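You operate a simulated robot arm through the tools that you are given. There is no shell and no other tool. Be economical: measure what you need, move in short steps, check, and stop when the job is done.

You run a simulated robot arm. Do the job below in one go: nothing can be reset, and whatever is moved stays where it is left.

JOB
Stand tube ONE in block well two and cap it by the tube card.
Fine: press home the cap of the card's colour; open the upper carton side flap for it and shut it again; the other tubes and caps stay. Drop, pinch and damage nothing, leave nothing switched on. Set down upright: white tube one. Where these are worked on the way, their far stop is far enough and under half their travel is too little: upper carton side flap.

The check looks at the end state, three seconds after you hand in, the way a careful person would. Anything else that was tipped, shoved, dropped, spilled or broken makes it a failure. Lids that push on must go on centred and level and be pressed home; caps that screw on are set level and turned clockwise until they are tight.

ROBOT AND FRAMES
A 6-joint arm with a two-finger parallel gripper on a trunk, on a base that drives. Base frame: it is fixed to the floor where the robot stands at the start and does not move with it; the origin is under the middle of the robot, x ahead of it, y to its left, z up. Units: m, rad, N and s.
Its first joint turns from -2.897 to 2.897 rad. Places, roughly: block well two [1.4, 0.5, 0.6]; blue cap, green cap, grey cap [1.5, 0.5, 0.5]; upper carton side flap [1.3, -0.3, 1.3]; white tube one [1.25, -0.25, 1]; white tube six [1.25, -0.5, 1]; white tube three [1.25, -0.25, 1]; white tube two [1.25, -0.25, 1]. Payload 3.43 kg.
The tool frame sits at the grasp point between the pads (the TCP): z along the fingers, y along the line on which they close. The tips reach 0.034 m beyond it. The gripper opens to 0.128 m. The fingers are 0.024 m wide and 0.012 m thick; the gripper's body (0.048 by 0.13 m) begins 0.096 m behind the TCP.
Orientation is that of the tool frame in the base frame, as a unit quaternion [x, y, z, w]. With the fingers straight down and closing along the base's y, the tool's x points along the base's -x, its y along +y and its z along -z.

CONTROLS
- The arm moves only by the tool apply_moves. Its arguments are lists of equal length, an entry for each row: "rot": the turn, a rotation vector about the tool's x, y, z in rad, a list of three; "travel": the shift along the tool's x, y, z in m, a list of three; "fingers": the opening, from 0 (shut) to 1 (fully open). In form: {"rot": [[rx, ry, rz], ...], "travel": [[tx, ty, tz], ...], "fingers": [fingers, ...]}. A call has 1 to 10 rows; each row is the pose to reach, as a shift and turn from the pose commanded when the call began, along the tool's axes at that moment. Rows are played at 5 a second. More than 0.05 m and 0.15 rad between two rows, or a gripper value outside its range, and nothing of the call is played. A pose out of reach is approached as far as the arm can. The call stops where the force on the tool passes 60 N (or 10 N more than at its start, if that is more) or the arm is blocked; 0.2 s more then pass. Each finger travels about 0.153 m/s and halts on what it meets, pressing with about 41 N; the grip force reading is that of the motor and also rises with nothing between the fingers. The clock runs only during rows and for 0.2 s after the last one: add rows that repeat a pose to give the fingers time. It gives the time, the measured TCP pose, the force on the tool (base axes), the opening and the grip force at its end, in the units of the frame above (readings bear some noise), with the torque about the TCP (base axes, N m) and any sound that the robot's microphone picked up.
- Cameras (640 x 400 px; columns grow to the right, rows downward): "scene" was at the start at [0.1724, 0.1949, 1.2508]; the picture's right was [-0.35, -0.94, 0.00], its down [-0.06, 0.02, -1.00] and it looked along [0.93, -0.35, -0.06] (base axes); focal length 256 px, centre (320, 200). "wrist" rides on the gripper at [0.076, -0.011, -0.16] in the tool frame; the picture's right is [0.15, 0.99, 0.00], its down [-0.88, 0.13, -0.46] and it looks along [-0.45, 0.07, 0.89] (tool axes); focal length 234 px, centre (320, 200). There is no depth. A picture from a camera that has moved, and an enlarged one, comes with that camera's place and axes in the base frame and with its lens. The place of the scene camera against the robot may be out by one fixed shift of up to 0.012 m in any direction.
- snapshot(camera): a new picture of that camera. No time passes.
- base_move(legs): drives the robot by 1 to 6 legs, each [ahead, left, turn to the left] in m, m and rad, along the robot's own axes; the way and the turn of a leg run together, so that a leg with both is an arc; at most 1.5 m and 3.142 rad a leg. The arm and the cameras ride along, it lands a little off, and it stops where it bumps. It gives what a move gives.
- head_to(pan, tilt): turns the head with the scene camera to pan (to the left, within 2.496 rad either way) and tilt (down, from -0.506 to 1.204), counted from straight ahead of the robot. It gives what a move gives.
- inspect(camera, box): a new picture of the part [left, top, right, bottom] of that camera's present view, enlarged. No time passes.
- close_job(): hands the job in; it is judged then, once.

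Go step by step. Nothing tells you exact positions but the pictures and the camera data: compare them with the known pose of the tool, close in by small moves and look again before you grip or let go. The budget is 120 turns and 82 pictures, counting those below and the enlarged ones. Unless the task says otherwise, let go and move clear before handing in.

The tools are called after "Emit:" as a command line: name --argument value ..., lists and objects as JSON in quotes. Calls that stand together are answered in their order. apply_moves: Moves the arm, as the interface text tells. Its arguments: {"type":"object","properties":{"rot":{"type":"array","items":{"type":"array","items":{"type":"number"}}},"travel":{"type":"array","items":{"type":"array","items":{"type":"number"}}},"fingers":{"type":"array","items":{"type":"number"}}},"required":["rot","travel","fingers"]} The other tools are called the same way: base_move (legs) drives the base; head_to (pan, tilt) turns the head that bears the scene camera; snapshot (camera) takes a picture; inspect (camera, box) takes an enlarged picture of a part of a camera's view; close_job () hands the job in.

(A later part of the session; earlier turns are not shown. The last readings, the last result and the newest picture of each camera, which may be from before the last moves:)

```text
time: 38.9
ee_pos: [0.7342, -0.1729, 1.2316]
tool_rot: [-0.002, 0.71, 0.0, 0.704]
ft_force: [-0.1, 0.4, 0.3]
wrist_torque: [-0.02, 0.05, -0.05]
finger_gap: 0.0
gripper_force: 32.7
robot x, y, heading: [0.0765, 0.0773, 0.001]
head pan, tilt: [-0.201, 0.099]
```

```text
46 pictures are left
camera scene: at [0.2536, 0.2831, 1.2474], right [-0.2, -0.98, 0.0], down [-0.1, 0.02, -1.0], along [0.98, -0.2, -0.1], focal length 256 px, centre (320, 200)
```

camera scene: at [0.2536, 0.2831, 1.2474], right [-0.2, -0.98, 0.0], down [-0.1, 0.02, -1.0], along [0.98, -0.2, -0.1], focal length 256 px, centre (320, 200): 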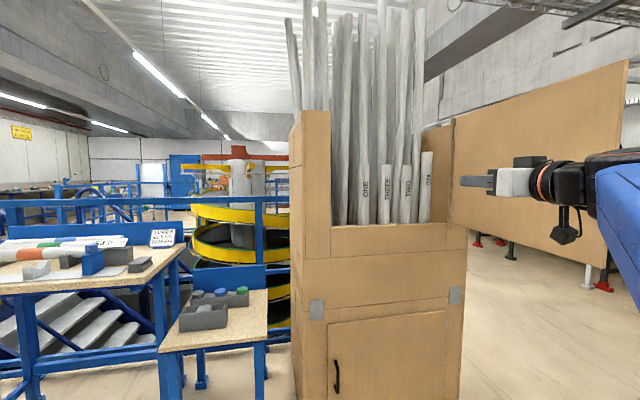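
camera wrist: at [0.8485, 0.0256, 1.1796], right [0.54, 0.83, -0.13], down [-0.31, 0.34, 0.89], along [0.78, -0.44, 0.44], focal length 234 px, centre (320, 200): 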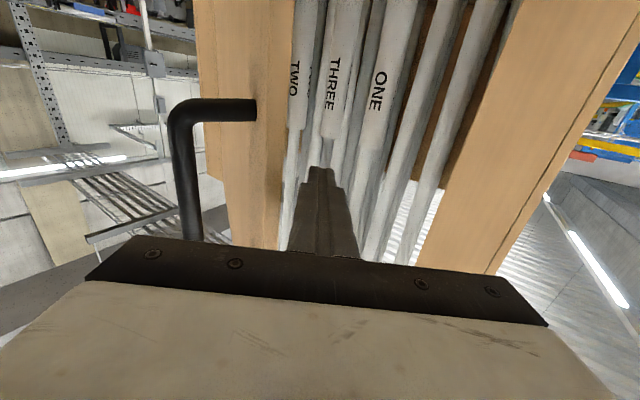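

Tool is straight. I'll recentre the arm in front, lower to z≈1.15, open fingers partly and look with the wrist camera.

Emit:
apply_moves --rot '[[0, 0, 0], [0, 0, 0], [0, 0, 0], [0, 0, 0], [0, 0, 0], [0, 0, 0]]' --travel '[[0.016, 0.03, 0.012], [0.032, 0.06, 0.024], [0.048, 0.09, 0.036], [0.064, 0.12, 0.048], [0.08, 0.15, 0.06], [0.08, 0.15, 0.06]]' --fingers '[0.6, 0.6, 0.6, 0.6, 0.6, 0.6]'

Emit:
base_move --legs '[[0.2, -0.12, 0]]'

Emit:
snapshot --camera "wrist"

Emit:
snapshot --camera "scene"

```text
time: 40.3
ee_pos: [0.7942, -0.0207, 1.149]
tool_rot: [-0.003, 0.709, 0.0, 0.705]
ft_force: [0.9, -0.3, 0.0]
wrist_torque: [-0.02, -0.01, 0.01]
finger_gap: 0.0768
gripper_force: 0.0
robot x, y, heading: [0.0798, 0.0726, -0.004]
head pan, tilt: [-0.201, 0.099]
```

```text
time: 42.1
ee_pos: [0.996, -0.1435, 1.1499]
tool_rot: [-0.002, 0.709, -0.001, 0.705]
ft_force: [-0.8, 0.9, -0.9]
wrist_torque: [0.02, -0.01, -0.04]
finger_gap: 0.0767
gripper_force: 0.1
robot x, y, heading: [0.2775, -0.0473, -0.005]
head pan, tilt: [-0.201, 0.099]
```

```text
45 pictures are left
camera wrist: at [0.8354, -0.1559, 1.076], right [0.0, 0.99, -0.15], down [-0.45, 0.13, 0.88], along [0.89, 0.07, 0.44], focal length 234 px, centre (320, 200)
```

wrist: 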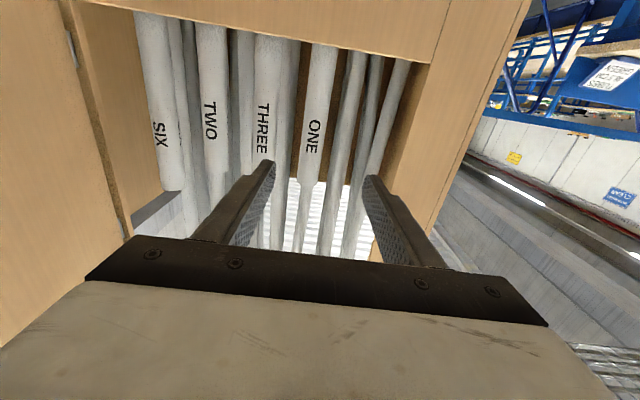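

```text
44 pictures are left
camera scene: at [0.4564, 0.1612, 1.2474], right [-0.21, -0.98, 0.0], down [-0.1, 0.02, -0.99], along [0.97, -0.2, -0.1], focal length 256 px, centre (320, 200)
```

scene: 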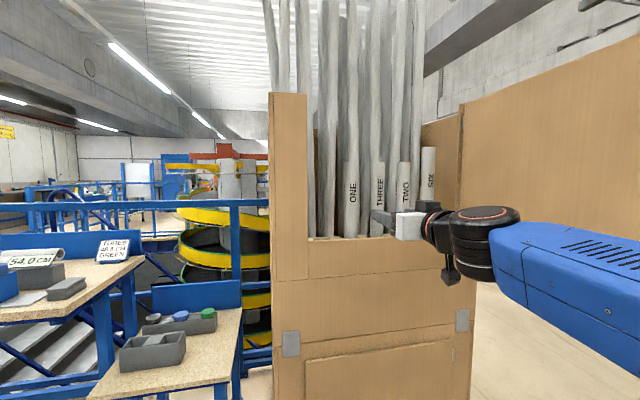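

ONE's axis is at y≈-0.150. I'll drive forward 0.15 and check alignment.

Emit:
base_move --legs '[[0.16, -0.006, 0.004]]'

Emit:
snapshot --camera "wrist"

Emit:
inspect --camera "scene" --box '[300, 120, 440, 260]'

```text
time: 43.5
ee_pos: [1.1542, -0.1468, 1.1497]
tool_rot: [-0.004, 0.71, 0.0, 0.704]
ft_force: [0.1, -0.1, 0.3]
wrist_torque: [0.0, -0.01, -0.02]
finger_gap: 0.0768
gripper_force: 0.1
robot x, y, heading: [0.4362, -0.0514, -0.001]
head pan, tilt: [-0.201, 0.099]
```

```text
43 pictures are left
camera wrist: at [0.9954, -0.1598, 1.0761], right [-0.01, 0.99, -0.15], down [-0.45, 0.13, 0.88], along [0.89, 0.07, 0.44], focal length 234 px, centre (320, 200)
```

wrist: 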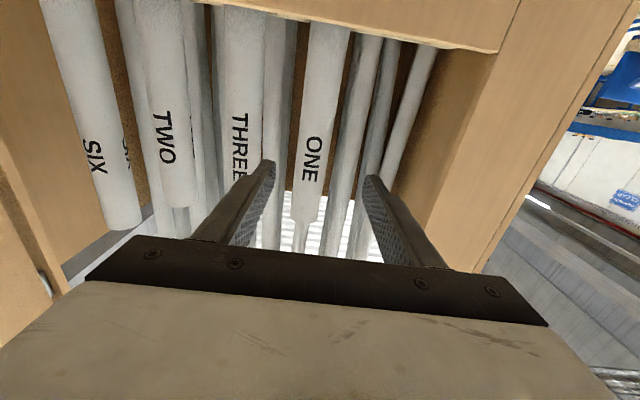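

```text
2.86 times, centred on (370, 190) of scene
camera zoom: at [0.6149, 0.1555, 1.2474], right [-0.2, -0.98, 0.0], down [-0.1, 0.02, -0.99], along [0.97, -0.2, -0.1], focal length 731 px, centre (177, 229)
```

zoom: 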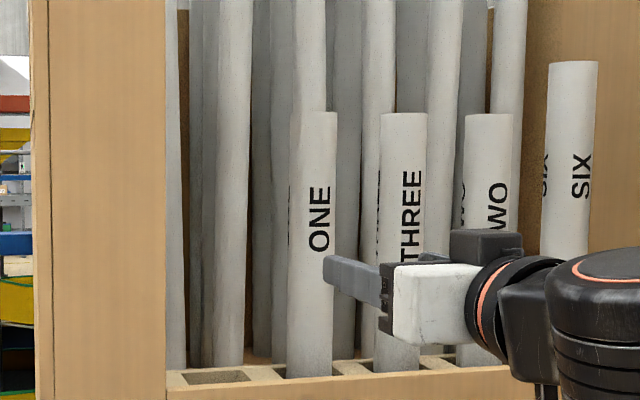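

ONE triangulates to x≈1.305, y≈-0.155, top z≈1.275. Advancing with the fingers around it.

Emit:
apply_moves --rot '[[0, 0, 0], [0, 0, 0], [0, 0, 0], [0, 0, 0], [0, 0, 0]]' --travel '[[0, -0.008, 0.03], [0, -0.008, 0.06], [0, -0.008, 0.09], [0, -0.008, 0.12], [0, -0.008, 0.12]]' --fingers '[0.65, 0.65, 0.65, 0.65, 0.65]'

Emit:
snapshot --camera "wrist"

Emit:
inspect --camera "scene" --box '[300, 120, 440, 260]'

```text
time: 44.7
ee_pos: [1.2759, -0.1532, 1.1502]
tool_rot: [-0.003, 0.709, 0.001, 0.705]
ft_force: [-0.6, 0.3, -0.8]
wrist_torque: [-0.01, -0.01, -0.01]
finger_gap: 0.0832
gripper_force: 0.0
robot x, y, heading: [0.4368, -0.0521, -0.003]
head pan, tilt: [-0.201, 0.099]
```

```text
41 pictures are left
camera wrist: at [1.1166, -0.1658, 1.0756], right [-0.01, 0.99, -0.15], down [-0.45, 0.13, 0.88], along [0.89, 0.07, 0.44], focal length 234 px, centre (320, 200)
```

wrist: 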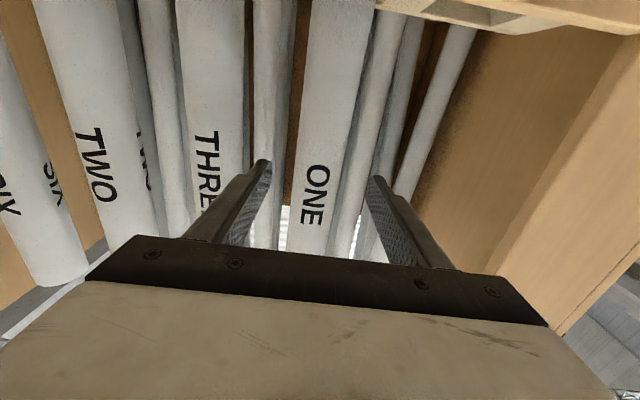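

```text
2.86 times, centred on (370, 190) of scene
camera zoom: at [0.6148, 0.1555, 1.2474], right [-0.2, -0.98, 0.0], down [-0.1, 0.02, -0.99], along [0.97, -0.2, -0.1], focal length 731 px, centre (177, 229)
```

zoom: 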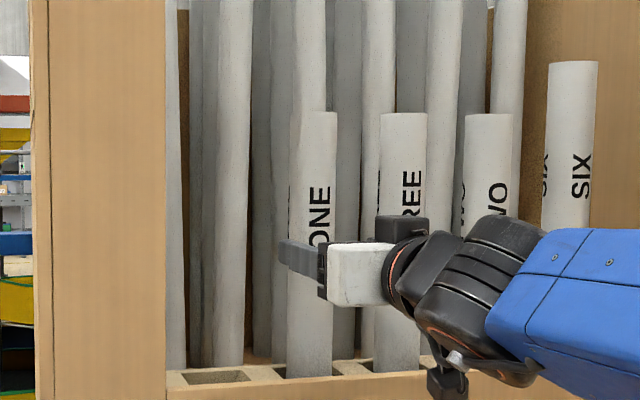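

Well centred. Advancing to 1.30 and closing on the tube.

Emit:
apply_moves --rot '[[0, 0, 0], [0, 0, 0], [0, 0, 0], [0, 0, 0], [0, 0, 0], [0, 0, 0]]' --travel '[[0, 0.001, 0.015], [0, 0.001, 0.028], [0, 0.001, 0.028], [0, 0.001, 0.028], [0, 0.001, 0.028], [0, 0.001, 0.028]]' --fingers '[0.65, 0.65, 0.5, 0.4, 0.3, 0.2]'

```text
time: 46.1
ee_pos: [1.3023, -0.1537, 1.1504]
tool_rot: [-0.003, 0.71, -0.001, 0.704]
ft_force: [0.1, -1.2, -0.4]
wrist_torque: [-0.02, 0.02, 0.0]
finger_gap: 0.0257
gripper_force: 0.0
robot x, y, heading: [0.4396, -0.0555, 0.0]
head pan, tilt: [-0.201, 0.099]
```

The fingers closed to 26 mm without contact — checking why.

Emit:
snapshot --camera "wrist"

Emit:
inspect --camera "scene" --box '[320, 140, 420, 240]'

```text
39 pictures are left
camera wrist: at [1.143, -0.1661, 1.0751], right [-0.01, 0.99, -0.15], down [-0.45, 0.13, 0.88], along [0.89, 0.07, 0.44], focal length 234 px, centre (320, 200)
```

wrist: 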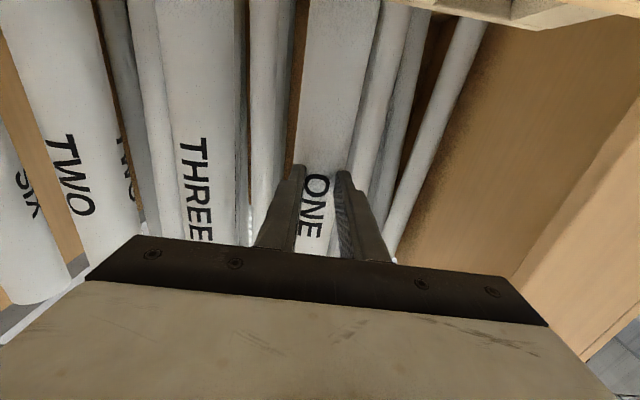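

```text
4.00 times, centred on (370, 190) of scene
camera zoom: at [0.6149, 0.1555, 1.2474], right [-0.2, -0.98, 0.0], down [-0.1, 0.02, -0.99], along [0.97, -0.2, -0.1], focal length 1024 px, centre (120, 240)
```

zoom: 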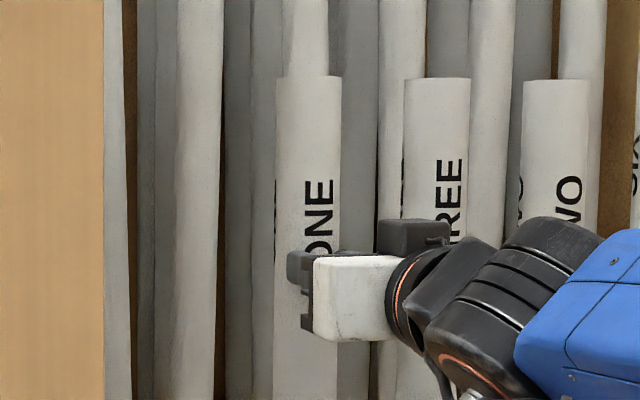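

The pads closed just in front of the tube: its front face is at ~1.335, so centre ≈1.36. I'll reopen and advance 55 mm.

Emit:
apply_moves --rot '[[0, 0, 0], [0, 0, 0], [0, 0, 0]]' --travel '[[0, 0, -0.005], [0, 0, -0.005], [0, 0, -0.005]]' --fingers '[0.65, 0.65, 0.65]'

Emit:
base_move --legs '[[0.06, 0.0, 0]]'

Emit:
snapshot --camera "wrist"

```text
time: 46.9
ee_pos: [1.2987, -0.1518, 1.1496]
tool_rot: [-0.003, 0.71, 0.0, 0.704]
ft_force: [-0.3, 0.4, -0.7]
wrist_torque: [-0.01, -0.03, -0.01]
finger_gap: 0.0832
gripper_force: 0.1
robot x, y, heading: [0.441, -0.0555, -0.001]
head pan, tilt: [-0.201, 0.099]
```

```text
time: 47.9
ee_pos: [1.3579, -0.1521, 1.1488]
tool_rot: [-0.004, 0.709, 0.001, 0.705]
ft_force: [0.3, -1.0, 0.4]
wrist_torque: [0.0, 0.03, 0.03]
finger_gap: 0.0831
gripper_force: 0.0
robot x, y, heading: [0.4966, -0.0527, 0.0]
head pan, tilt: [-0.201, 0.099]
```

```text
37 pictures are left
camera wrist: at [1.1977, -0.1653, 1.075], right [-0.01, 0.99, -0.15], down [-0.45, 0.13, 0.88], along [0.89, 0.07, 0.44], focal length 234 px, centre (320, 200)
```

wrist: 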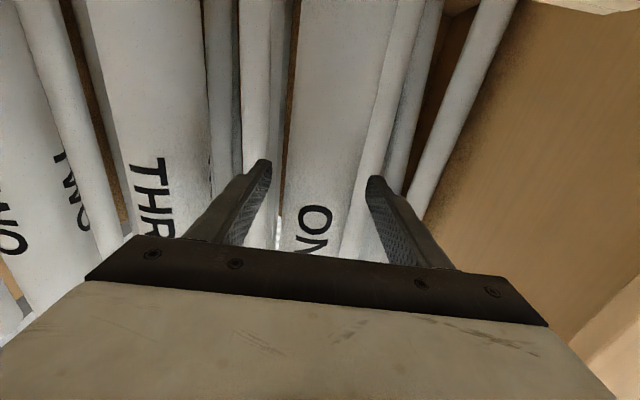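

The tube is now between the pads. Closing.

Emit:
apply_moves --rot '[[0, 0, 0], [0, 0, 0], [0, 0, 0], [0, 0, 0], [0, 0, 0]]' --travel '[[0, 0.001, 0], [0, 0.001, 0], [0, 0.001, 0], [0, 0.001, 0], [0, 0.001, 0]]' --fingers '[0.55, 0.48, 0.4, 0.3, 0.3]'

```text
time: 49.0
ee_pos: [1.3585, -0.1515, 1.1494]
tool_rot: [-0.004, 0.71, 0.001, 0.704]
ft_force: [0.3, -1.2, -0.2]
wrist_torque: [-0.04, -0.01, 0.02]
finger_gap: 0.0485
gripper_force: 40.6
robot x, y, heading: [0.4954, -0.0556, -0.002]
head pan, tilt: [-0.201, 0.099]
```

Gripped (48.5 mm). Lifting straight up.

Emit:
apply_moves --rot '[[0, 0, 0], [0, 0, 0], [0, 0, 0], [0, 0, 0], [0, 0, 0], [0, 0, 0], [0, 0, 0], [0, 0, 0], [0, 0, 0], [0, 0, 0]]' --travel '[[-0.01, 0, 0], [-0.03, 0, 0], [-0.06, 0, 0], [-0.09, 0, 0], [-0.12, 0, 0], [-0.15, 0, 0], [-0.18, 0, 0], [-0.21, 0, 0], [-0.24, 0, 0], [-0.27, 0, 0]]' --fingers '[0.3, 0.3, 0.3, 0.3, 0.3, 0.3, 0.3, 0.3, 0.3, 0.3]'

Emit:
snapshot --camera "scene"

```text
time: 51.2
ee_pos: [1.3593, -0.1505, 1.4186]
tool_rot: [-0.003, 0.709, 0.0, 0.705]
ft_force: [-0.3, 0.3, -0.8]
wrist_torque: [0.01, 0.01, -0.01]
finger_gap: 0.0483
gripper_force: 40.2
robot x, y, heading: [0.4924, -0.0542, 0.0]
head pan, tilt: [-0.201, 0.099]
```

```text
36 pictures are left
camera scene: at [0.6739, 0.1555, 1.2474], right [-0.2, -0.98, 0.0], down [-0.1, 0.02, -0.99], along [0.97, -0.2, -0.1], focal length 256 px, centre (320, 200)
```

scene: 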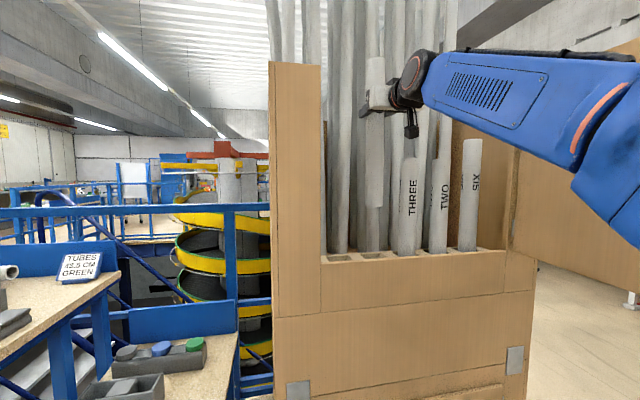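

The tube is clear of the rack (length looks ≈0.41 m). I'll re-read the card at close range and view the block.

Emit:
inspect --camera "scene" --box '[40, 230, 140, 300]'

Emit:
inspect --camera "scene" --box '[60, 300, 260, 400]'

```text
5.71 times, centred on (90, 265) of scene
camera zoom: at [0.6739, 0.1555, 1.2474], right [-0.2, -0.98, 0.0], down [-0.1, 0.02, -0.99], along [0.97, -0.2, -0.1], focal length 1463 px, centre (1634, -171)
```

zoom: 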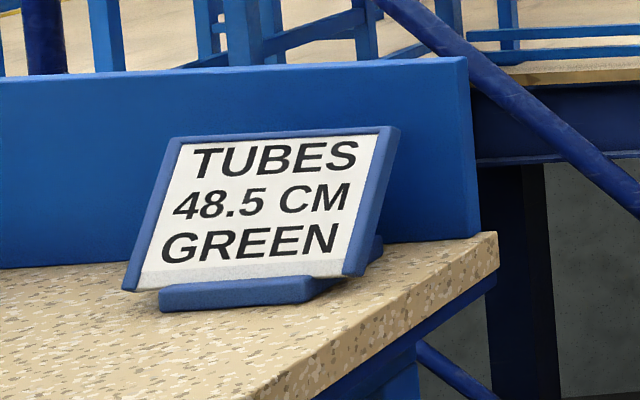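

```text
3.20 times, centred on (160, 350) of scene
camera zoom: at [0.6739, 0.1555, 1.2474], right [-0.2, -0.98, 0.0], down [-0.1, 0.02, -0.99], along [0.97, -0.2, -0.1], focal length 819 px, centre (832, -280)
```

zoom: 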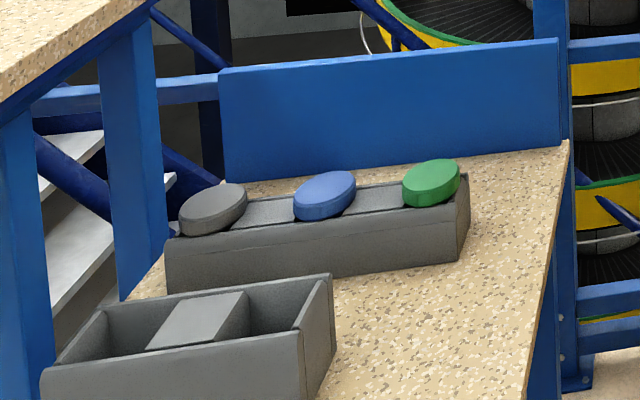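

Card confirmed: green. Now backing straight out of the carton with the tube, and then over to the left in front of the small table.

Emit:
base_move --legs '[[-0.35, 0, 0], [-0.05, 0.45, 0]]'

Emit:
head_to --pan 0.0 --tilt 0.5

Emit:
snapshot --camera "scene"

```text
time: 55.9
ee_pos: [0.9561, 0.2968, 1.419]
tool_rot: [-0.003, 0.71, 0.0, 0.705]
ft_force: [1.0, 0.6, -1.3]
wrist_torque: [0.03, 0.01, 0.01]
finger_gap: 0.0486
gripper_force: 40.9
robot x, y, heading: [0.0938, 0.3938, -0.001]
head pan, tilt: [-0.201, 0.099]
```

```text
time: 56.7
ee_pos: [0.9573, 0.2971, 1.4172]
tool_rot: [-0.002, 0.71, -0.001, 0.705]
ft_force: [0.3, 0.7, -1.1]
wrist_torque: [0.05, 0.01, -0.01]
finger_gap: 0.0486
gripper_force: 41.2
robot x, y, heading: [0.0916, 0.3927, -0.001]
head pan, tilt: [0.0, 0.499]
```

```text
33 pictures are left
camera scene: at [0.2726, 0.6223, 1.2104], right [0.0, -1.0, 0.0], down [-0.48, 0.0, -0.88], along [0.88, 0.0, -0.48], focal length 256 px, centre (320, 200)
```

scene: 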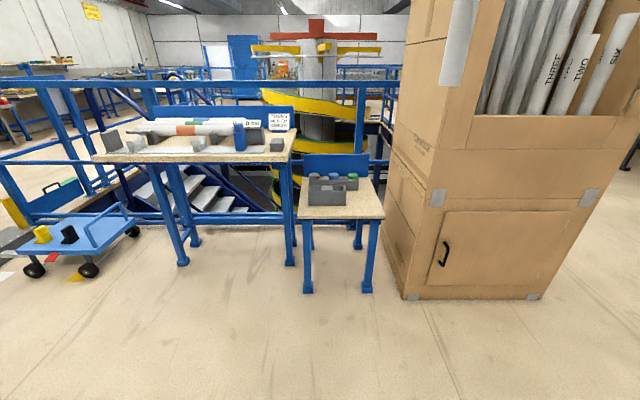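

The block is near (1.40, 0.57) on the low table. I'll approach to about (0.45, 0.6) and look down at it for numbering.

Emit:
base_move --legs '[[0.3, 0.2, 0]]'

Emit:
inspect --camera "scene" --box '[230, 160, 430, 310]'

```text
time: 59.0
ee_pos: [1.2569, 0.4974, 1.4184]
tool_rot: [-0.002, 0.71, -0.001, 0.705]
ft_force: [0.9, 0.1, -1.2]
wrist_torque: [-0.02, 0.02, 0.01]
finger_gap: 0.0486
gripper_force: 41.0
robot x, y, heading: [0.393, 0.5964, -0.004]
head pan, tilt: [0.0, 0.499]
```

```text
2.67 times, centred on (330, 235) of scene
camera zoom: at [0.5717, 0.8223, 1.2103], right [0.0, -1.0, 0.0], down [-0.48, 0.0, -0.88], along [0.88, 0.0, -0.48], focal length 683 px, centre (293, 107)
```

zoom: 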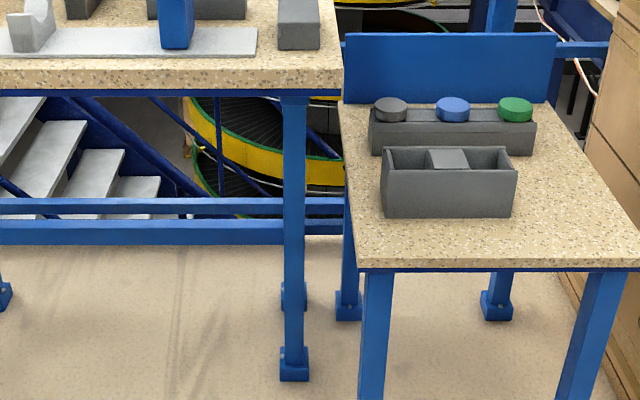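

Emit:
inspect --camera "scene" --box '[362, 192, 437, 245]'

```text
7.55 times, centred on (400, 218) of scene
camera zoom: at [0.5717, 0.8223, 1.2103], right [0.0, -1.0, 0.0], down [-0.48, 0.0, -0.88], along [0.88, 0.0, -0.48], focal length 1932 px, centre (-280, 60)
```

zoom: 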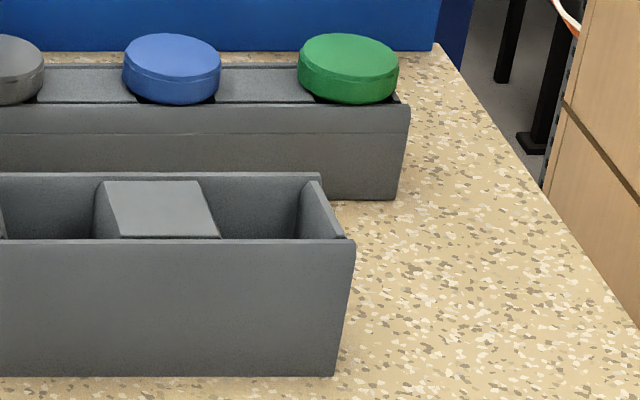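

No labels on the block; the given coordinates (y≈0.5) match the right-hand well as well two. To measure it precisely I'll tilt the wrist down and use the wrist camera.

Emit:
apply_moves --rot '[[0, 0.12, 0], [0, 0.24, 0], [0, 0.36, 0], [0, 0.48, 0], [0, 0.6, 0], [0, 0.72, 0], [0, 0.84, 0], [0, 0.96, 0], [0, 1.0, 0]]' --travel '[[0.008, -0.009, -0.018], [0.016, -0.018, -0.036], [0.024, -0.027, -0.054], [0.032, -0.036, -0.072], [0.04, -0.045, -0.09], [0.048, -0.054, -0.108], [0.056, -0.063, -0.126], [0.064, -0.072, -0.145], [0.068, -0.077, -0.157]]' --fingers '[0.3, 0.3, 0.3, 0.3, 0.3, 0.3, 0.3, 0.3, 0.3]'

Emit:
snapshot --camera "wrist"

```text
time: 61.0
ee_pos: [1.0979, 0.4208, 1.3517]
tool_rot: [-0.003, 0.961, -0.002, 0.277]
ft_force: [-0.5, -0.7, -1.3]
wrist_torque: [0.01, -0.06, 0.06]
finger_gap: 0.0483
gripper_force: 41.3
robot x, y, heading: [0.3943, 0.5957, -0.003]
head pan, tilt: [0.0, 0.499]
```

```text
30 pictures are left
camera wrist: at [0.9499, 0.4091, 1.4467], right [-0.13, 0.99, -0.08], down [0.5, 0.14, 0.85], along [0.86, 0.07, -0.51], focal length 234 px, centre (320, 200)
```

wrist: 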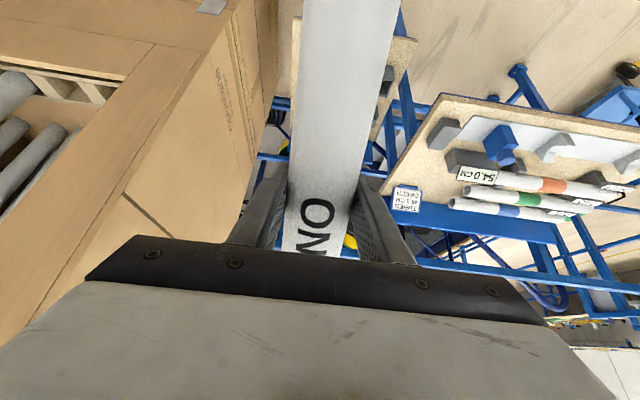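

The tube hides the block; I'll slide the base left so the block shows beside the tube.

Emit:
base_move --legs '[[0, 0.33, 0]]'

Emit:
snapshot --camera "wrist"

```text
time: 63.2
ee_pos: [1.0999, 0.7494, 1.3523]
tool_rot: [0.0, 0.96, -0.002, 0.279]
ft_force: [-0.7, 0.8, -0.5]
wrist_torque: [-0.03, -0.03, 0.03]
finger_gap: 0.0483
gripper_force: 41.4
robot x, y, heading: [0.3928, 0.9288, -0.005]
head pan, tilt: [0.0, 0.499]
```

```text
29 pictures are left
camera wrist: at [0.9507, 0.7375, 1.4466], right [-0.12, 0.99, -0.08], down [0.5, 0.13, 0.85], along [0.86, 0.06, -0.51], focal length 234 px, centre (320, 200)
```

wrist: 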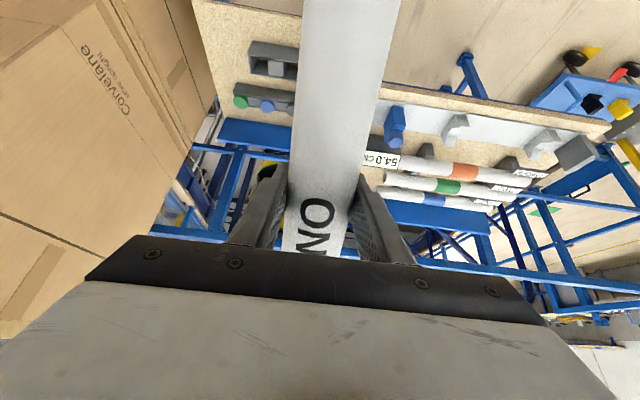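

Now the block, its wells and the green cap are visible left of the tube. Enlarging for exact pixels.

Emit:
inspect --camera "wrist" --box '[190, 0, 310, 120]'

```text
3.33 times, centred on (250, 60) of wrist
camera zoom: at [0.9507, 0.7375, 1.4466], right [-0.12, 0.99, -0.08], down [0.5, 0.13, 0.85], along [0.86, 0.06, -0.51], focal length 781 px, centre (553, 667)
```

zoom: 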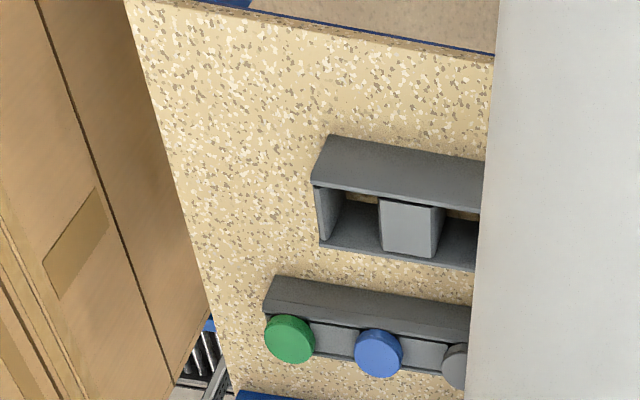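

Well two's top centre lies along a clear ray; I'll lower the arm 0.18 m for a second wrist view to fix its height.

Emit:
apply_moves --rot '[[0, 0, 0], [0, 0, 0], [0, 0, 0], [0, 0, 0], [0, 0, 0], [0, 0, 0]]' --travel '[[0.0193, 0, 0.0303], [0.0386, 0, 0.0607], [0.0579, 0, 0.091], [0.0772, 0, 0.1214], [0.0965, 0, 0.1517], [0.0965, 0, 0.1517]]' --fingers '[0.3, 0.3, 0.3, 0.3, 0.3, 0.3]'

Emit:
inspect --camera "wrist" --box '[190, 0, 310, 120]'

```text
time: 64.6
ee_pos: [1.0978, 0.7482, 1.1712]
tool_rot: [-0.001, 0.961, -0.002, 0.278]
ft_force: [-0.3, -0.6, -0.5]
wrist_torque: [-0.03, -0.04, 0.02]
finger_gap: 0.0486
gripper_force: 40.8
robot x, y, heading: [0.3953, 0.9289, -0.007]
head pan, tilt: [0.0, 0.499]
```

```text
3.33 times, centred on (250, 60) of wrist
camera zoom: at [0.9493, 0.7362, 1.2665], right [-0.12, 0.99, -0.08], down [0.5, 0.13, 0.85], along [0.86, 0.06, -0.51], focal length 781 px, centre (553, 667)
```

zoom: 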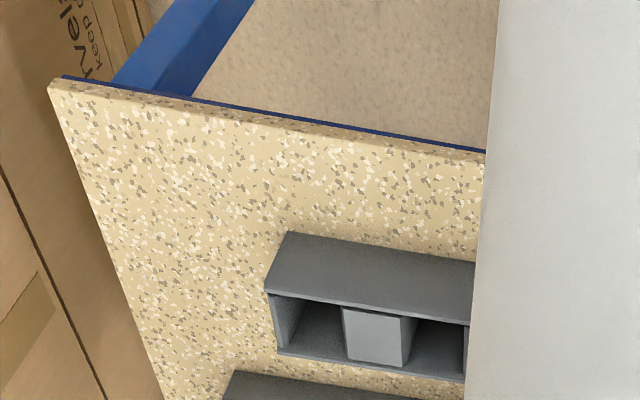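

Well two comes out at top centre ≈ (1.462, 0.508, 0.622). Driving back to the right and returning the tube upright.

Emit:
base_move --legs '[[0, -0.31, 0.005]]'

Emit:
apply_moves --rot '[[0, -0.12, 0], [0, -0.24, 0], [0, -0.36, 0], [0, -0.48, 0], [0, -0.6, 0], [0, -0.72, 0], [0, -0.84, 0], [0, -0.96, 0], [0, -1.0, 0], [0, -1.0, 0]]' --travel '[[-0.02, 0, -0.007], [-0.04, 0, -0.014], [-0.06, 0, -0.021], [-0.08, 0, -0.028], [-0.1, 0, -0.035], [-0.12, 0, -0.042], [-0.14, 0, -0.049], [-0.15, 0, -0.056], [-0.154, 0, -0.056], [-0.154, 0, -0.056]]' --fingers '[0.3, 0.3, 0.3, 0.3, 0.3, 0.3, 0.3, 0.3, 0.3, 0.3]'

```text
time: 66.7
ee_pos: [1.0992, 0.4441, 1.1727]
tool_rot: [-0.004, 0.96, -0.001, 0.278]
ft_force: [-1.2, 0.3, -1.2]
wrist_torque: [-0.02, -0.09, -0.01]
finger_gap: 0.0486
gripper_force: 41.4
robot x, y, heading: [0.3924, 0.6137, 0.004]
head pan, tilt: [0.0, 0.499]
```

```text
time: 68.9
ee_pos: [1.2017, 0.4447, 1.3032]
tool_rot: [-0.005, 0.71, 0.001, 0.705]
ft_force: [0.8, 0.2, -0.4]
wrist_torque: [0.04, 0.02, 0.02]
finger_gap: 0.0483
gripper_force: 40.7
robot x, y, heading: [0.392, 0.6198, 0.004]
head pan, tilt: [0.0, 0.499]
```

Driving the tube over the well and lowering partway.

Emit:
base_move --legs '[[0.25, 0.062, -0.004]]'

Emit:
apply_moves --rot '[[0, 0, 0], [0, 0, 0], [0, 0, 0], [0, 0, 0], [0, 0, 0], [0, 0, 0], [0, 0, 0], [0, 0, 0]]' --travel '[[0.04, 0, 0], [0.08, 0, 0], [0.12, 0, 0], [0.16, 0, 0], [0.2, 0, 0], [0.24, 0, 0], [0.28, 0, 0.005], [0.32, 0, 0.01]]' --fingers '[0.3, 0.3, 0.3, 0.3, 0.3, 0.3, 0.3, 0.3]'

Emit:
head_to --pan -0.5 --tilt 0.75

Emit:
snapshot --camera "scene"

```text
time: 70.8
ee_pos: [1.4479, 0.4995, 1.3035]
tool_rot: [-0.001, 0.71, -0.002, 0.705]
ft_force: [-0.5, 0.2, -0.5]
wrist_torque: [-0.02, -0.01, 0.01]
finger_gap: 0.0483
gripper_force: 40.8
robot x, y, heading: [0.6413, 0.6786, -0.006]
head pan, tilt: [0.0, 0.499]
```

```text
time: 72.5
ee_pos: [1.4561, 0.4977, 0.9814]
tool_rot: [-0.002, 0.71, -0.002, 0.705]
ft_force: [-0.5, -0.7, -1.7]
wrist_torque: [0.01, 0.03, -0.02]
finger_gap: 0.0483
gripper_force: 41.4
robot x, y, heading: [0.6428, 0.68, -0.008]
head pan, tilt: [0.0, 0.499]
```

```text
time: 73.5
ee_pos: [1.4563, 0.4966, 0.9832]
tool_rot: [-0.002, 0.71, -0.001, 0.705]
ft_force: [0.3, 0.7, -1.1]
wrist_torque: [0.0, 0.0, -0.03]
finger_gap: 0.0484
gripper_force: 41.1
robot x, y, heading: [0.6414, 0.6786, -0.001]
head pan, tilt: [-0.499, 0.75]
```

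```text
26 pictures are left
camera scene: at [0.8023, 0.8643, 1.1884], right [-0.48, -0.88, 0.0], down [-0.6, 0.33, -0.73], along [0.64, -0.35, -0.68], focal length 256 px, centre (320, 200)
```

scene: 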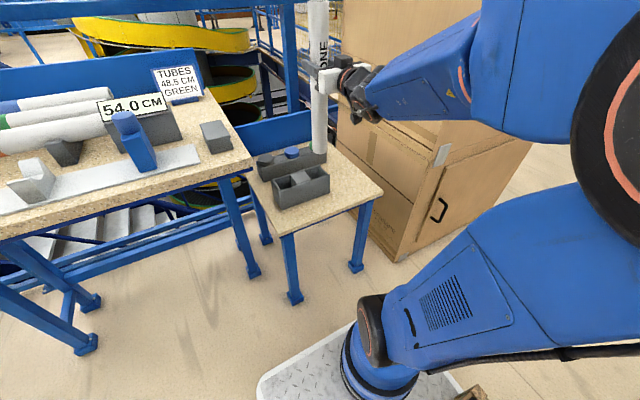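

Good oblique view. Lowering to just above the block with a small correction, then comparing closely.

Emit:
apply_moves --rot '[[0, 0, 0], [0, 0, 0], [0, 0, 0]]' --travel '[[0.025, 0.005, 0.003], [0.05, 0.01, 0.005], [0.06, 0.01, 0.005]]' --fingers '[0.3, 0.3, 0.3]'

Emit:
inspect --camera "scene" --box '[265, 125, 365, 215]'

```text
time: 74.3
ee_pos: [1.4603, 0.5079, 0.9216]
tool_rot: [-0.002, 0.709, -0.001, 0.705]
ft_force: [0.9, 0.5, -1.5]
wrist_torque: [0.01, -0.01, -0.02]
finger_gap: 0.0483
gripper_force: 40.9
robot x, y, heading: [0.6413, 0.679, -0.008]
head pan, tilt: [-0.499, 0.75]
```

```text
4.44 times, centred on (315, 170) of scene
camera zoom: at [0.8023, 0.8643, 1.1884], right [-0.48, -0.88, 0.0], down [-0.6, 0.33, -0.73], along [0.64, -0.35, -0.68], focal length 1138 px, centre (342, 333)
```

zoom: 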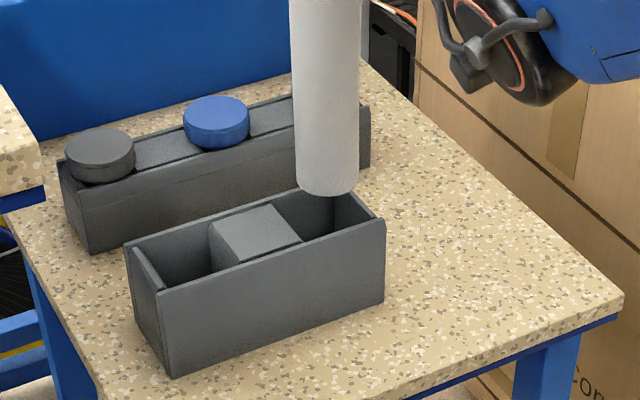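

Tube bottom sits about 30 mm above the well with ~2 mm lateral error. Lowering 28 mm with that correction and rechecking.

Emit:
apply_moves --rot '[[0, 0, 0], [0, 0, 0], [0, 0, 0]]' --travel '[[0.01, 0.002, 0.001], [0.02, 0.002, 0.001], [0.026, 0.002, 0.001]]' --fingers '[0.3, 0.3, 0.3]'

Emit:
inspect --camera "scene" --box '[290, 145, 350, 199]'

```text
time: 75.1
ee_pos: [1.4602, 0.5111, 0.8987]
tool_rot: [-0.002, 0.709, -0.003, 0.705]
ft_force: [-1.4, 2.6, 13.1]
wrist_torque: [0.51, 0.53, 0.06]
finger_gap: 0.0484
gripper_force: 41.2
robot x, y, heading: [0.6434, 0.6775, -0.002]
head pan, tilt: [-0.499, 0.75]
```

```text
7.41 times, centred on (320, 172) of scene
camera zoom: at [0.8018, 0.8644, 1.1884], right [-0.48, -0.88, 0.0], down [-0.6, 0.33, -0.73], along [0.64, -0.35, -0.68], focal length 1896 px, centre (320, 407)
```

zoom: 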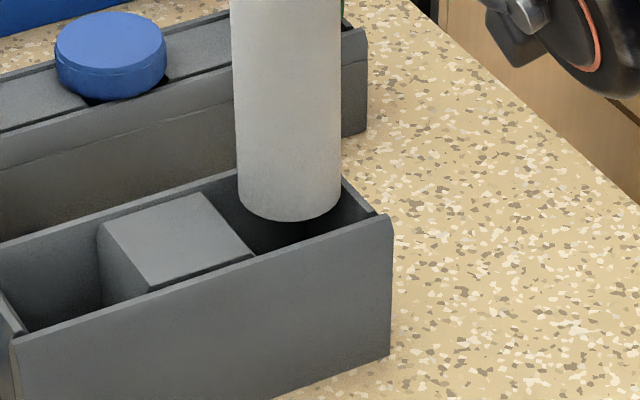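

There's 13 N of contact: the tube bottom is sitting on the rim, and the picture puts it about 11 mm too far back and ~7 mm too far right. Raising slightly, correcting, and re-inspecting.

Emit:
apply_moves --rot '[[0, 0, 0], [0, 0, 0], [0, 0, 0], [0, 0, 0]]' --travel '[[-0.008, 0, 0], [-0.008, 0.007, -0.01], [-0.003, 0.007, -0.01], [0.002, 0.007, -0.01]]' --fingers '[0.3, 0.3, 0.3, 0.3]'

Emit:
inspect --camera "scene" --box '[290, 145, 350, 199]'

```text
time: 76.1
ee_pos: [1.4504, 0.5186, 0.8939]
tool_rot: [-0.002, 0.71, -0.001, 0.704]
ft_force: [0.5, -0.3, -0.3]
wrist_torque: [0.06, -0.13, -0.03]
finger_gap: 0.0482
gripper_force: 41.0
robot x, y, heading: [0.64, 0.679, -0.004]
head pan, tilt: [-0.499, 0.75]
```

```text
7.41 times, centred on (320, 172) of scene
camera zoom: at [0.8023, 0.8642, 1.1884], right [-0.48, -0.88, 0.0], down [-0.6, 0.33, -0.73], along [0.64, -0.35, -0.68], focal length 1896 px, centre (320, 407)
```

zoom: 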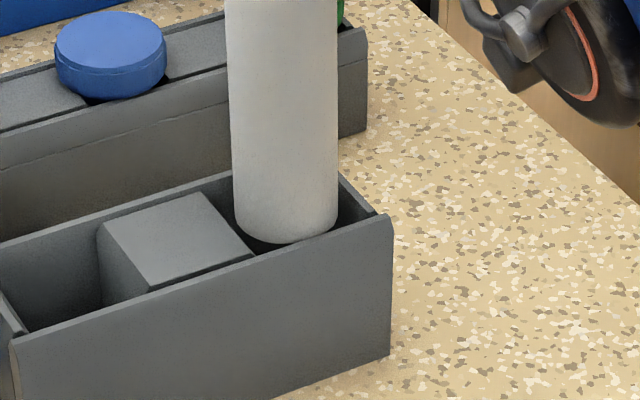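

Now lower than before with no contact force — it is entering the well. Continuing down gently.

Emit:
apply_moves --rot '[[0, 0, 0], [0, 0, 0], [0, 0, 0], [0, 0, 0]]' --travel '[[0.005, 0, 0], [0.01, 0, 0], [0.015, 0, 0], [0.02, 0, 0]]' --fingers '[0.3, 0.3, 0.3, 0.3]'

Emit:
inspect --camera "scene" --box '[290, 145, 350, 199]'

```text
time: 77.1
ee_pos: [1.4497, 0.518, 0.876]
tool_rot: [-0.002, 0.71, -0.001, 0.705]
ft_force: [1.1, 0.0, -0.1]
wrist_torque: [0.07, -0.25, -0.05]
finger_gap: 0.0485
gripper_force: 41.1
robot x, y, heading: [0.6391, 0.679, -0.002]
head pan, tilt: [-0.499, 0.75]
```

```text
7.41 times, centred on (320, 172) of scene
camera zoom: at [0.8023, 0.8643, 1.1884], right [-0.48, -0.88, 0.0], down [-0.6, 0.33, -0.73], along [0.64, -0.35, -0.68], focal length 1896 px, centre (320, 407)
```

zoom: 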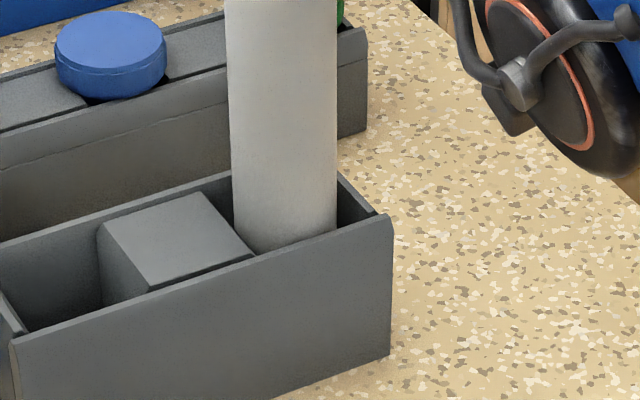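

It's inside the well. Nudging 1 mm off the front wall and continuing down.

Emit:
apply_moves --rot '[[0, 0, 0], [0, 0, 0], [0, 0, 0], [0, 0, 0], [0, 0, 0], [0, 0, 0], [0, 0, 0]]' --travel '[[0.008, 0, 0.0012], [0.016, 0, 0.0015], [0.024, 0, 0.0015], [0.032, 0, 0.0015], [0.04, 0, 0.0015], [0.048, 0, 0.0015], [0.055, 0, 0.0015]]' --fingers '[0.3, 0.3, 0.3, 0.3, 0.3, 0.3, 0.3]'

```text
time: 78.7
ee_pos: [1.4676, 0.5118, 0.8348]
tool_rot: [-0.001, 0.71, -0.002, 0.704]
ft_force: [-2.1, 3.3, -1.0]
wrist_torque: [0.85, 0.52, -0.05]
finger_gap: 0.0485
gripper_force: 40.5
out of reach, approached as far as the arm can: row 3, 4, 5, 6, 7
robot x, y, heading: [0.6426, 0.6796, -0.004]
head pan, tilt: [-0.499, 0.75]
```

The arm ran out of reach at this stance and drifted a little. I'll go back up out of the well, step the base back and extend the arm further for the insertion.

Emit:
apply_moves --rot '[[0, 0, 0], [0, 0, 0], [0, 0, 0], [0, 0, 0]]' --travel '[[-0.015, 0, 0], [-0.03, 0, 0], [-0.045, 0, 0], [-0.055, 0, 0]]' --fingers '[0.3, 0.3, 0.3, 0.3]'

```text
time: 79.7
ee_pos: [1.4684, 0.5123, 0.8916]
tool_rot: [-0.001, 0.709, -0.002, 0.705]
ft_force: [0.2, -0.4, -1.2]
wrist_torque: [0.13, -0.04, 0.0]
finger_gap: 0.0488
gripper_force: 40.6
robot x, y, heading: [0.639, 0.6778, -0.005]
head pan, tilt: [-0.499, 0.75]
```

Emit:
apply_moves --rot '[[0, 0, 0], [0, 0, 0]]' --travel '[[-0.01, 0, 0], [-0.025, 0, 0]]' --fingers '[0.3, 0.3]'

Emit:
inspect --camera "scene" --box '[220, 20, 420, 200]'

```text
time: 80.3
ee_pos: [1.4667, 0.5127, 0.9158]
tool_rot: [-0.001, 0.709, -0.002, 0.705]
ft_force: [0.1, -0.5, -0.8]
wrist_torque: [0.0, -0.02, 0.01]
finger_gap: 0.0486
gripper_force: 40.9
robot x, y, heading: [0.6413, 0.6784, 0.0]
head pan, tilt: [-0.499, 0.75]
```

```text
2.22 times, centred on (320, 110) of scene
camera zoom: at [0.8023, 0.8642, 1.1884], right [-0.48, -0.88, 0.0], down [-0.6, 0.33, -0.73], along [0.64, -0.35, -0.68], focal length 569 px, centre (320, 400)
```

zoom: 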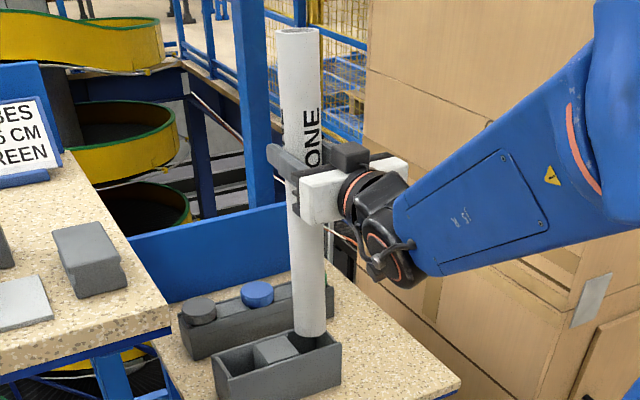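

The tube pivoted ~0.04 rad in the pads; I'll compensate with pitch. Raising a bit, stepping the base back 0.1 and extending the arm by as much.

Emit:
apply_moves --rot '[[0, -0.02, 0], [0, -0.04, 0]]' --travel '[[-0.015, 0, 0], [-0.03, 0, 0]]' --fingers '[0.3, 0.3]'

Emit:
base_move --legs '[[-0.1, 0, 0]]'

Emit:
apply_moves --rot '[[0, 0, 0], [0, 0, 0], [0, 0, 0], [0, 0, 0]]' --travel '[[0, 0, 0.03], [0.0, 0, 0.06], [0, 0, 0.095], [0, 0, 0.095]]' --fingers '[0.3, 0.3, 0.3, 0.3]'

```text
time: 80.9
ee_pos: [1.4677, 0.5116, 0.9451]
tool_rot: [-0.002, 0.695, -0.001, 0.719]
ft_force: [0.1, 0.3, -0.6]
wrist_torque: [0.03, 0.0, 0.01]
finger_gap: 0.0481
gripper_force: 41.0
robot x, y, heading: [0.6411, 0.6792, -0.007]
head pan, tilt: [-0.499, 0.75]
```

```text
time: 82.0
ee_pos: [1.37, 0.5131, 0.9451]
tool_rot: [-0.003, 0.695, -0.001, 0.719]
ft_force: [0.0, 0.3, -0.9]
wrist_torque: [-0.03, -0.01, 0.01]
finger_gap: 0.0485
gripper_force: 41.3
robot x, y, heading: [0.5442, 0.6751, -0.003]
head pan, tilt: [-0.499, 0.75]
```

```text
time: 83.0
ee_pos: [1.4666, 0.5125, 0.9498]
tool_rot: [-0.003, 0.696, 0.0, 0.718]
ft_force: [-0.3, -0.6, -1.8]
wrist_torque: [0.0, -0.02, 0.03]
finger_gap: 0.0482
gripper_force: 41.0
robot x, y, heading: [0.545, 0.6791, -0.002]
head pan, tilt: [-0.499, 0.75]
```

Emit:
apply_moves --rot '[[0, 0, 0], [0, 0, 0], [0, 0, 0]]' --travel '[[0.015, 0.002, -0.0035], [0.03, 0.004, -0.007], [0.03, 0.004, -0.007]]' --fingers '[0.3, 0.3, 0.3]'

Emit:
inspect --camera "scene" --box '[250, 60, 400, 200]'

```text
time: 83.8
ee_pos: [1.4607, 0.5175, 0.9193]
tool_rot: [-0.003, 0.695, -0.001, 0.719]
ft_force: [0.2, -1.1, -1.0]
wrist_torque: [0.02, 0.0, 0.01]
finger_gap: 0.0486
gripper_force: 40.8
robot x, y, heading: [0.5382, 0.677, -0.001]
head pan, tilt: [-0.499, 0.75]
```

```text
2.86 times, centred on (325, 130) of scene
camera zoom: at [0.705, 0.8648, 1.1884], right [-0.48, -0.88, 0.0], down [-0.6, 0.33, -0.73], along [0.64, -0.35, -0.68], focal length 731 px, centre (306, 400)
```

zoom: 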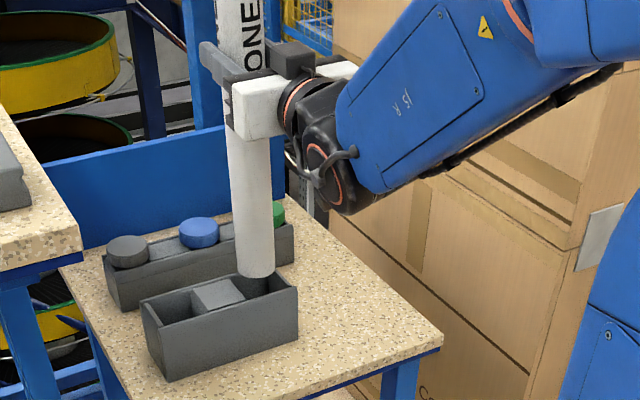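

Emit:
apply_moves --rot '[[0, -0.02, 0], [0, -0.02, 0]]' --travel '[[0.008, 0, 0], [0.008, 0, 0]]' --fingers '[0.3, 0.3]'

Emit:
inspect --camera "scene" --box '[270, 130, 330, 190]'

```text
time: 84.4
ee_pos: [1.459, 0.5171, 0.9118]
tool_rot: [-0.002, 0.689, -0.001, 0.725]
ft_force: [-0.6, 0.3, -0.9]
wrist_torque: [-0.01, -0.02, -0.01]
finger_gap: 0.0485
gripper_force: 40.7
robot x, y, heading: [0.5464, 0.6811, -0.001]
head pan, tilt: [-0.499, 0.75]
```

```text
6.67 times, centred on (300, 160) of scene
camera zoom: at [0.7049, 0.8648, 1.1884], right [-0.48, -0.88, 0.0], down [-0.6, 0.33, -0.73], along [0.64, -0.35, -0.68], focal length 1707 px, centre (453, 467)
```

zoom: 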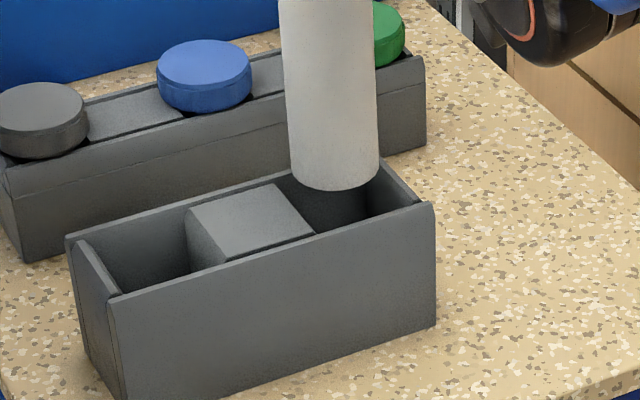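

Needs about 11 mm toward the robot. Correcting and lowering a bit.

Emit:
apply_moves --rot '[[0, 0, 0], [0, 0, 0], [0, 0, 0]]' --travel '[[0, 0.0005, -0.011], [0.006, 0.0005, -0.0113], [0.012, 0.0005, -0.0116]]' --fingers '[0.3, 0.3, 0.3]'

Emit:
inspect --camera "scene" --box '[270, 130, 330, 190]'

```text
time: 85.2
ee_pos: [1.4487, 0.5194, 0.8992]
tool_rot: [-0.003, 0.688, -0.001, 0.725]
ft_force: [-0.2, -0.3, -1.5]
wrist_torque: [-0.02, 0.03, 0.02]
finger_gap: 0.0485
gripper_force: 41.0
robot x, y, heading: [0.5494, 0.6765, -0.007]
head pan, tilt: [-0.499, 0.75]
```

```text
6.67 times, centred on (300, 160) of scene
camera zoom: at [0.7049, 0.8649, 1.1884], right [-0.48, -0.88, 0.0], down [-0.6, 0.33, -0.73], along [0.64, -0.35, -0.68], focal length 1707 px, centre (453, 467)
```

zoom: 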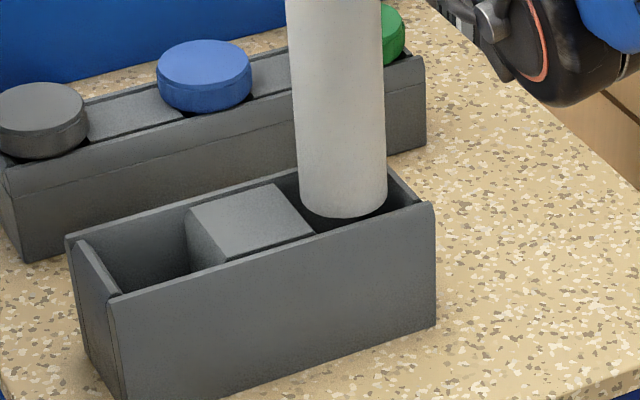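

Aligned. Lowering into the well.

Emit:
apply_moves --rot '[[0, 0, 0], [0, 0, 0], [0, 0, 0], [0, 0, 0], [0, 0, 0]]' --travel '[[0.006, -0.0005, -0.0008], [0.012, -0.0005, -0.0014], [0.018, -0.0005, -0.0018], [0.026, -0.0005, -0.0022], [0.034, -0.0005, -0.0026]]' --fingers '[0.3, 0.3, 0.3, 0.3, 0.3]'

```text
time: 86.4
ee_pos: [1.4476, 0.518, 0.8643]
tool_rot: [-0.001, 0.688, -0.002, 0.726]
ft_force: [3.1, 0.5, -1.3]
wrist_torque: [0.07, -0.74, 0.01]
finger_gap: 0.0482
gripper_force: 41.6
robot x, y, heading: [0.5422, 0.679, -0.005]
head pan, tilt: [-0.499, 0.75]
```

Light touch on the front wall (3 N); shifting 2.5 mm forward and continuing down.

Emit:
apply_moves --rot '[[0, 0, 0], [0, 0, 0], [0, 0, 0], [0, 0, 0], [0, 0, 0]]' --travel '[[0.0, 0, 0.0025], [0.007, 0, 0.0021], [0.014, 0, 0.0018], [0.021, 0, 0.0014], [0.028, 0, 0.001]]' --fingers '[0.3, 0.3, 0.3, 0.3, 0.3]'

```text
time: 87.6
ee_pos: [1.4499, 0.5178, 0.8366]
tool_rot: [-0.003, 0.688, -0.001, 0.726]
ft_force: [0.4, -0.5, -2.2]
wrist_torque: [0.0, 0.01, 0.02]
finger_gap: 0.0483
gripper_force: 41.0
robot x, y, heading: [0.5432, 0.6821, -0.002]
head pan, tilt: [-0.499, 0.75]
```

Reach is fine now and there's no side force. Continuing down to the floor in small steps.

Emit:
apply_moves --rot '[[0, 0, 0], [0, 0, 0], [0, 0, 0], [0, 0, 0], [0, 0, 0]]' --travel '[[0.005, 0, -0.0003], [0.01, 0, -0.0005], [0.015, 0, -0.0008], [0.02, 0, -0.001], [0.023, 0, -0.0012]]' --fingers '[0.3, 0.3, 0.3, 0.3, 0.3]'

```text
time: 88.8
ee_pos: [1.4503, 0.5175, 0.8138]
tool_rot: [-0.004, 0.688, 0.001, 0.725]
ft_force: [0.5, 1.1, -1.4]
wrist_torque: [-0.02, 0.01, -0.02]
finger_gap: 0.0481
gripper_force: 40.8
robot x, y, heading: [0.546, 0.6809, -0.006]
head pan, tilt: [-0.499, 0.75]
```

Emit:
apply_moves --rot '[[0, 0, 0], [0, 0, 0], [0, 0, 0], [0, 0, 0], [0, 0, 0]]' --travel '[[0.004, 0, -0.0002], [0.008, 0, -0.0004], [0.011, 0, -0.0006], [0.014, 0, -0.0007], [0.017, 0, -0.0009]]' --fingers '[0.3, 0.3, 0.3, 0.3, 0.3]'

```text
time: 90.0
ee_pos: [1.45, 0.5159, 0.7982]
tool_rot: [-0.003, 0.688, -0.001, 0.726]
ft_force: [1.9, 0.3, 38.7]
wrist_torque: [0.16, 0.0, 0.01]
finger_gap: 0.0484
gripper_force: 40.8
robot x, y, heading: [0.5464, 0.6781, -0.007]
head pan, tilt: [-0.499, 0.75]
```

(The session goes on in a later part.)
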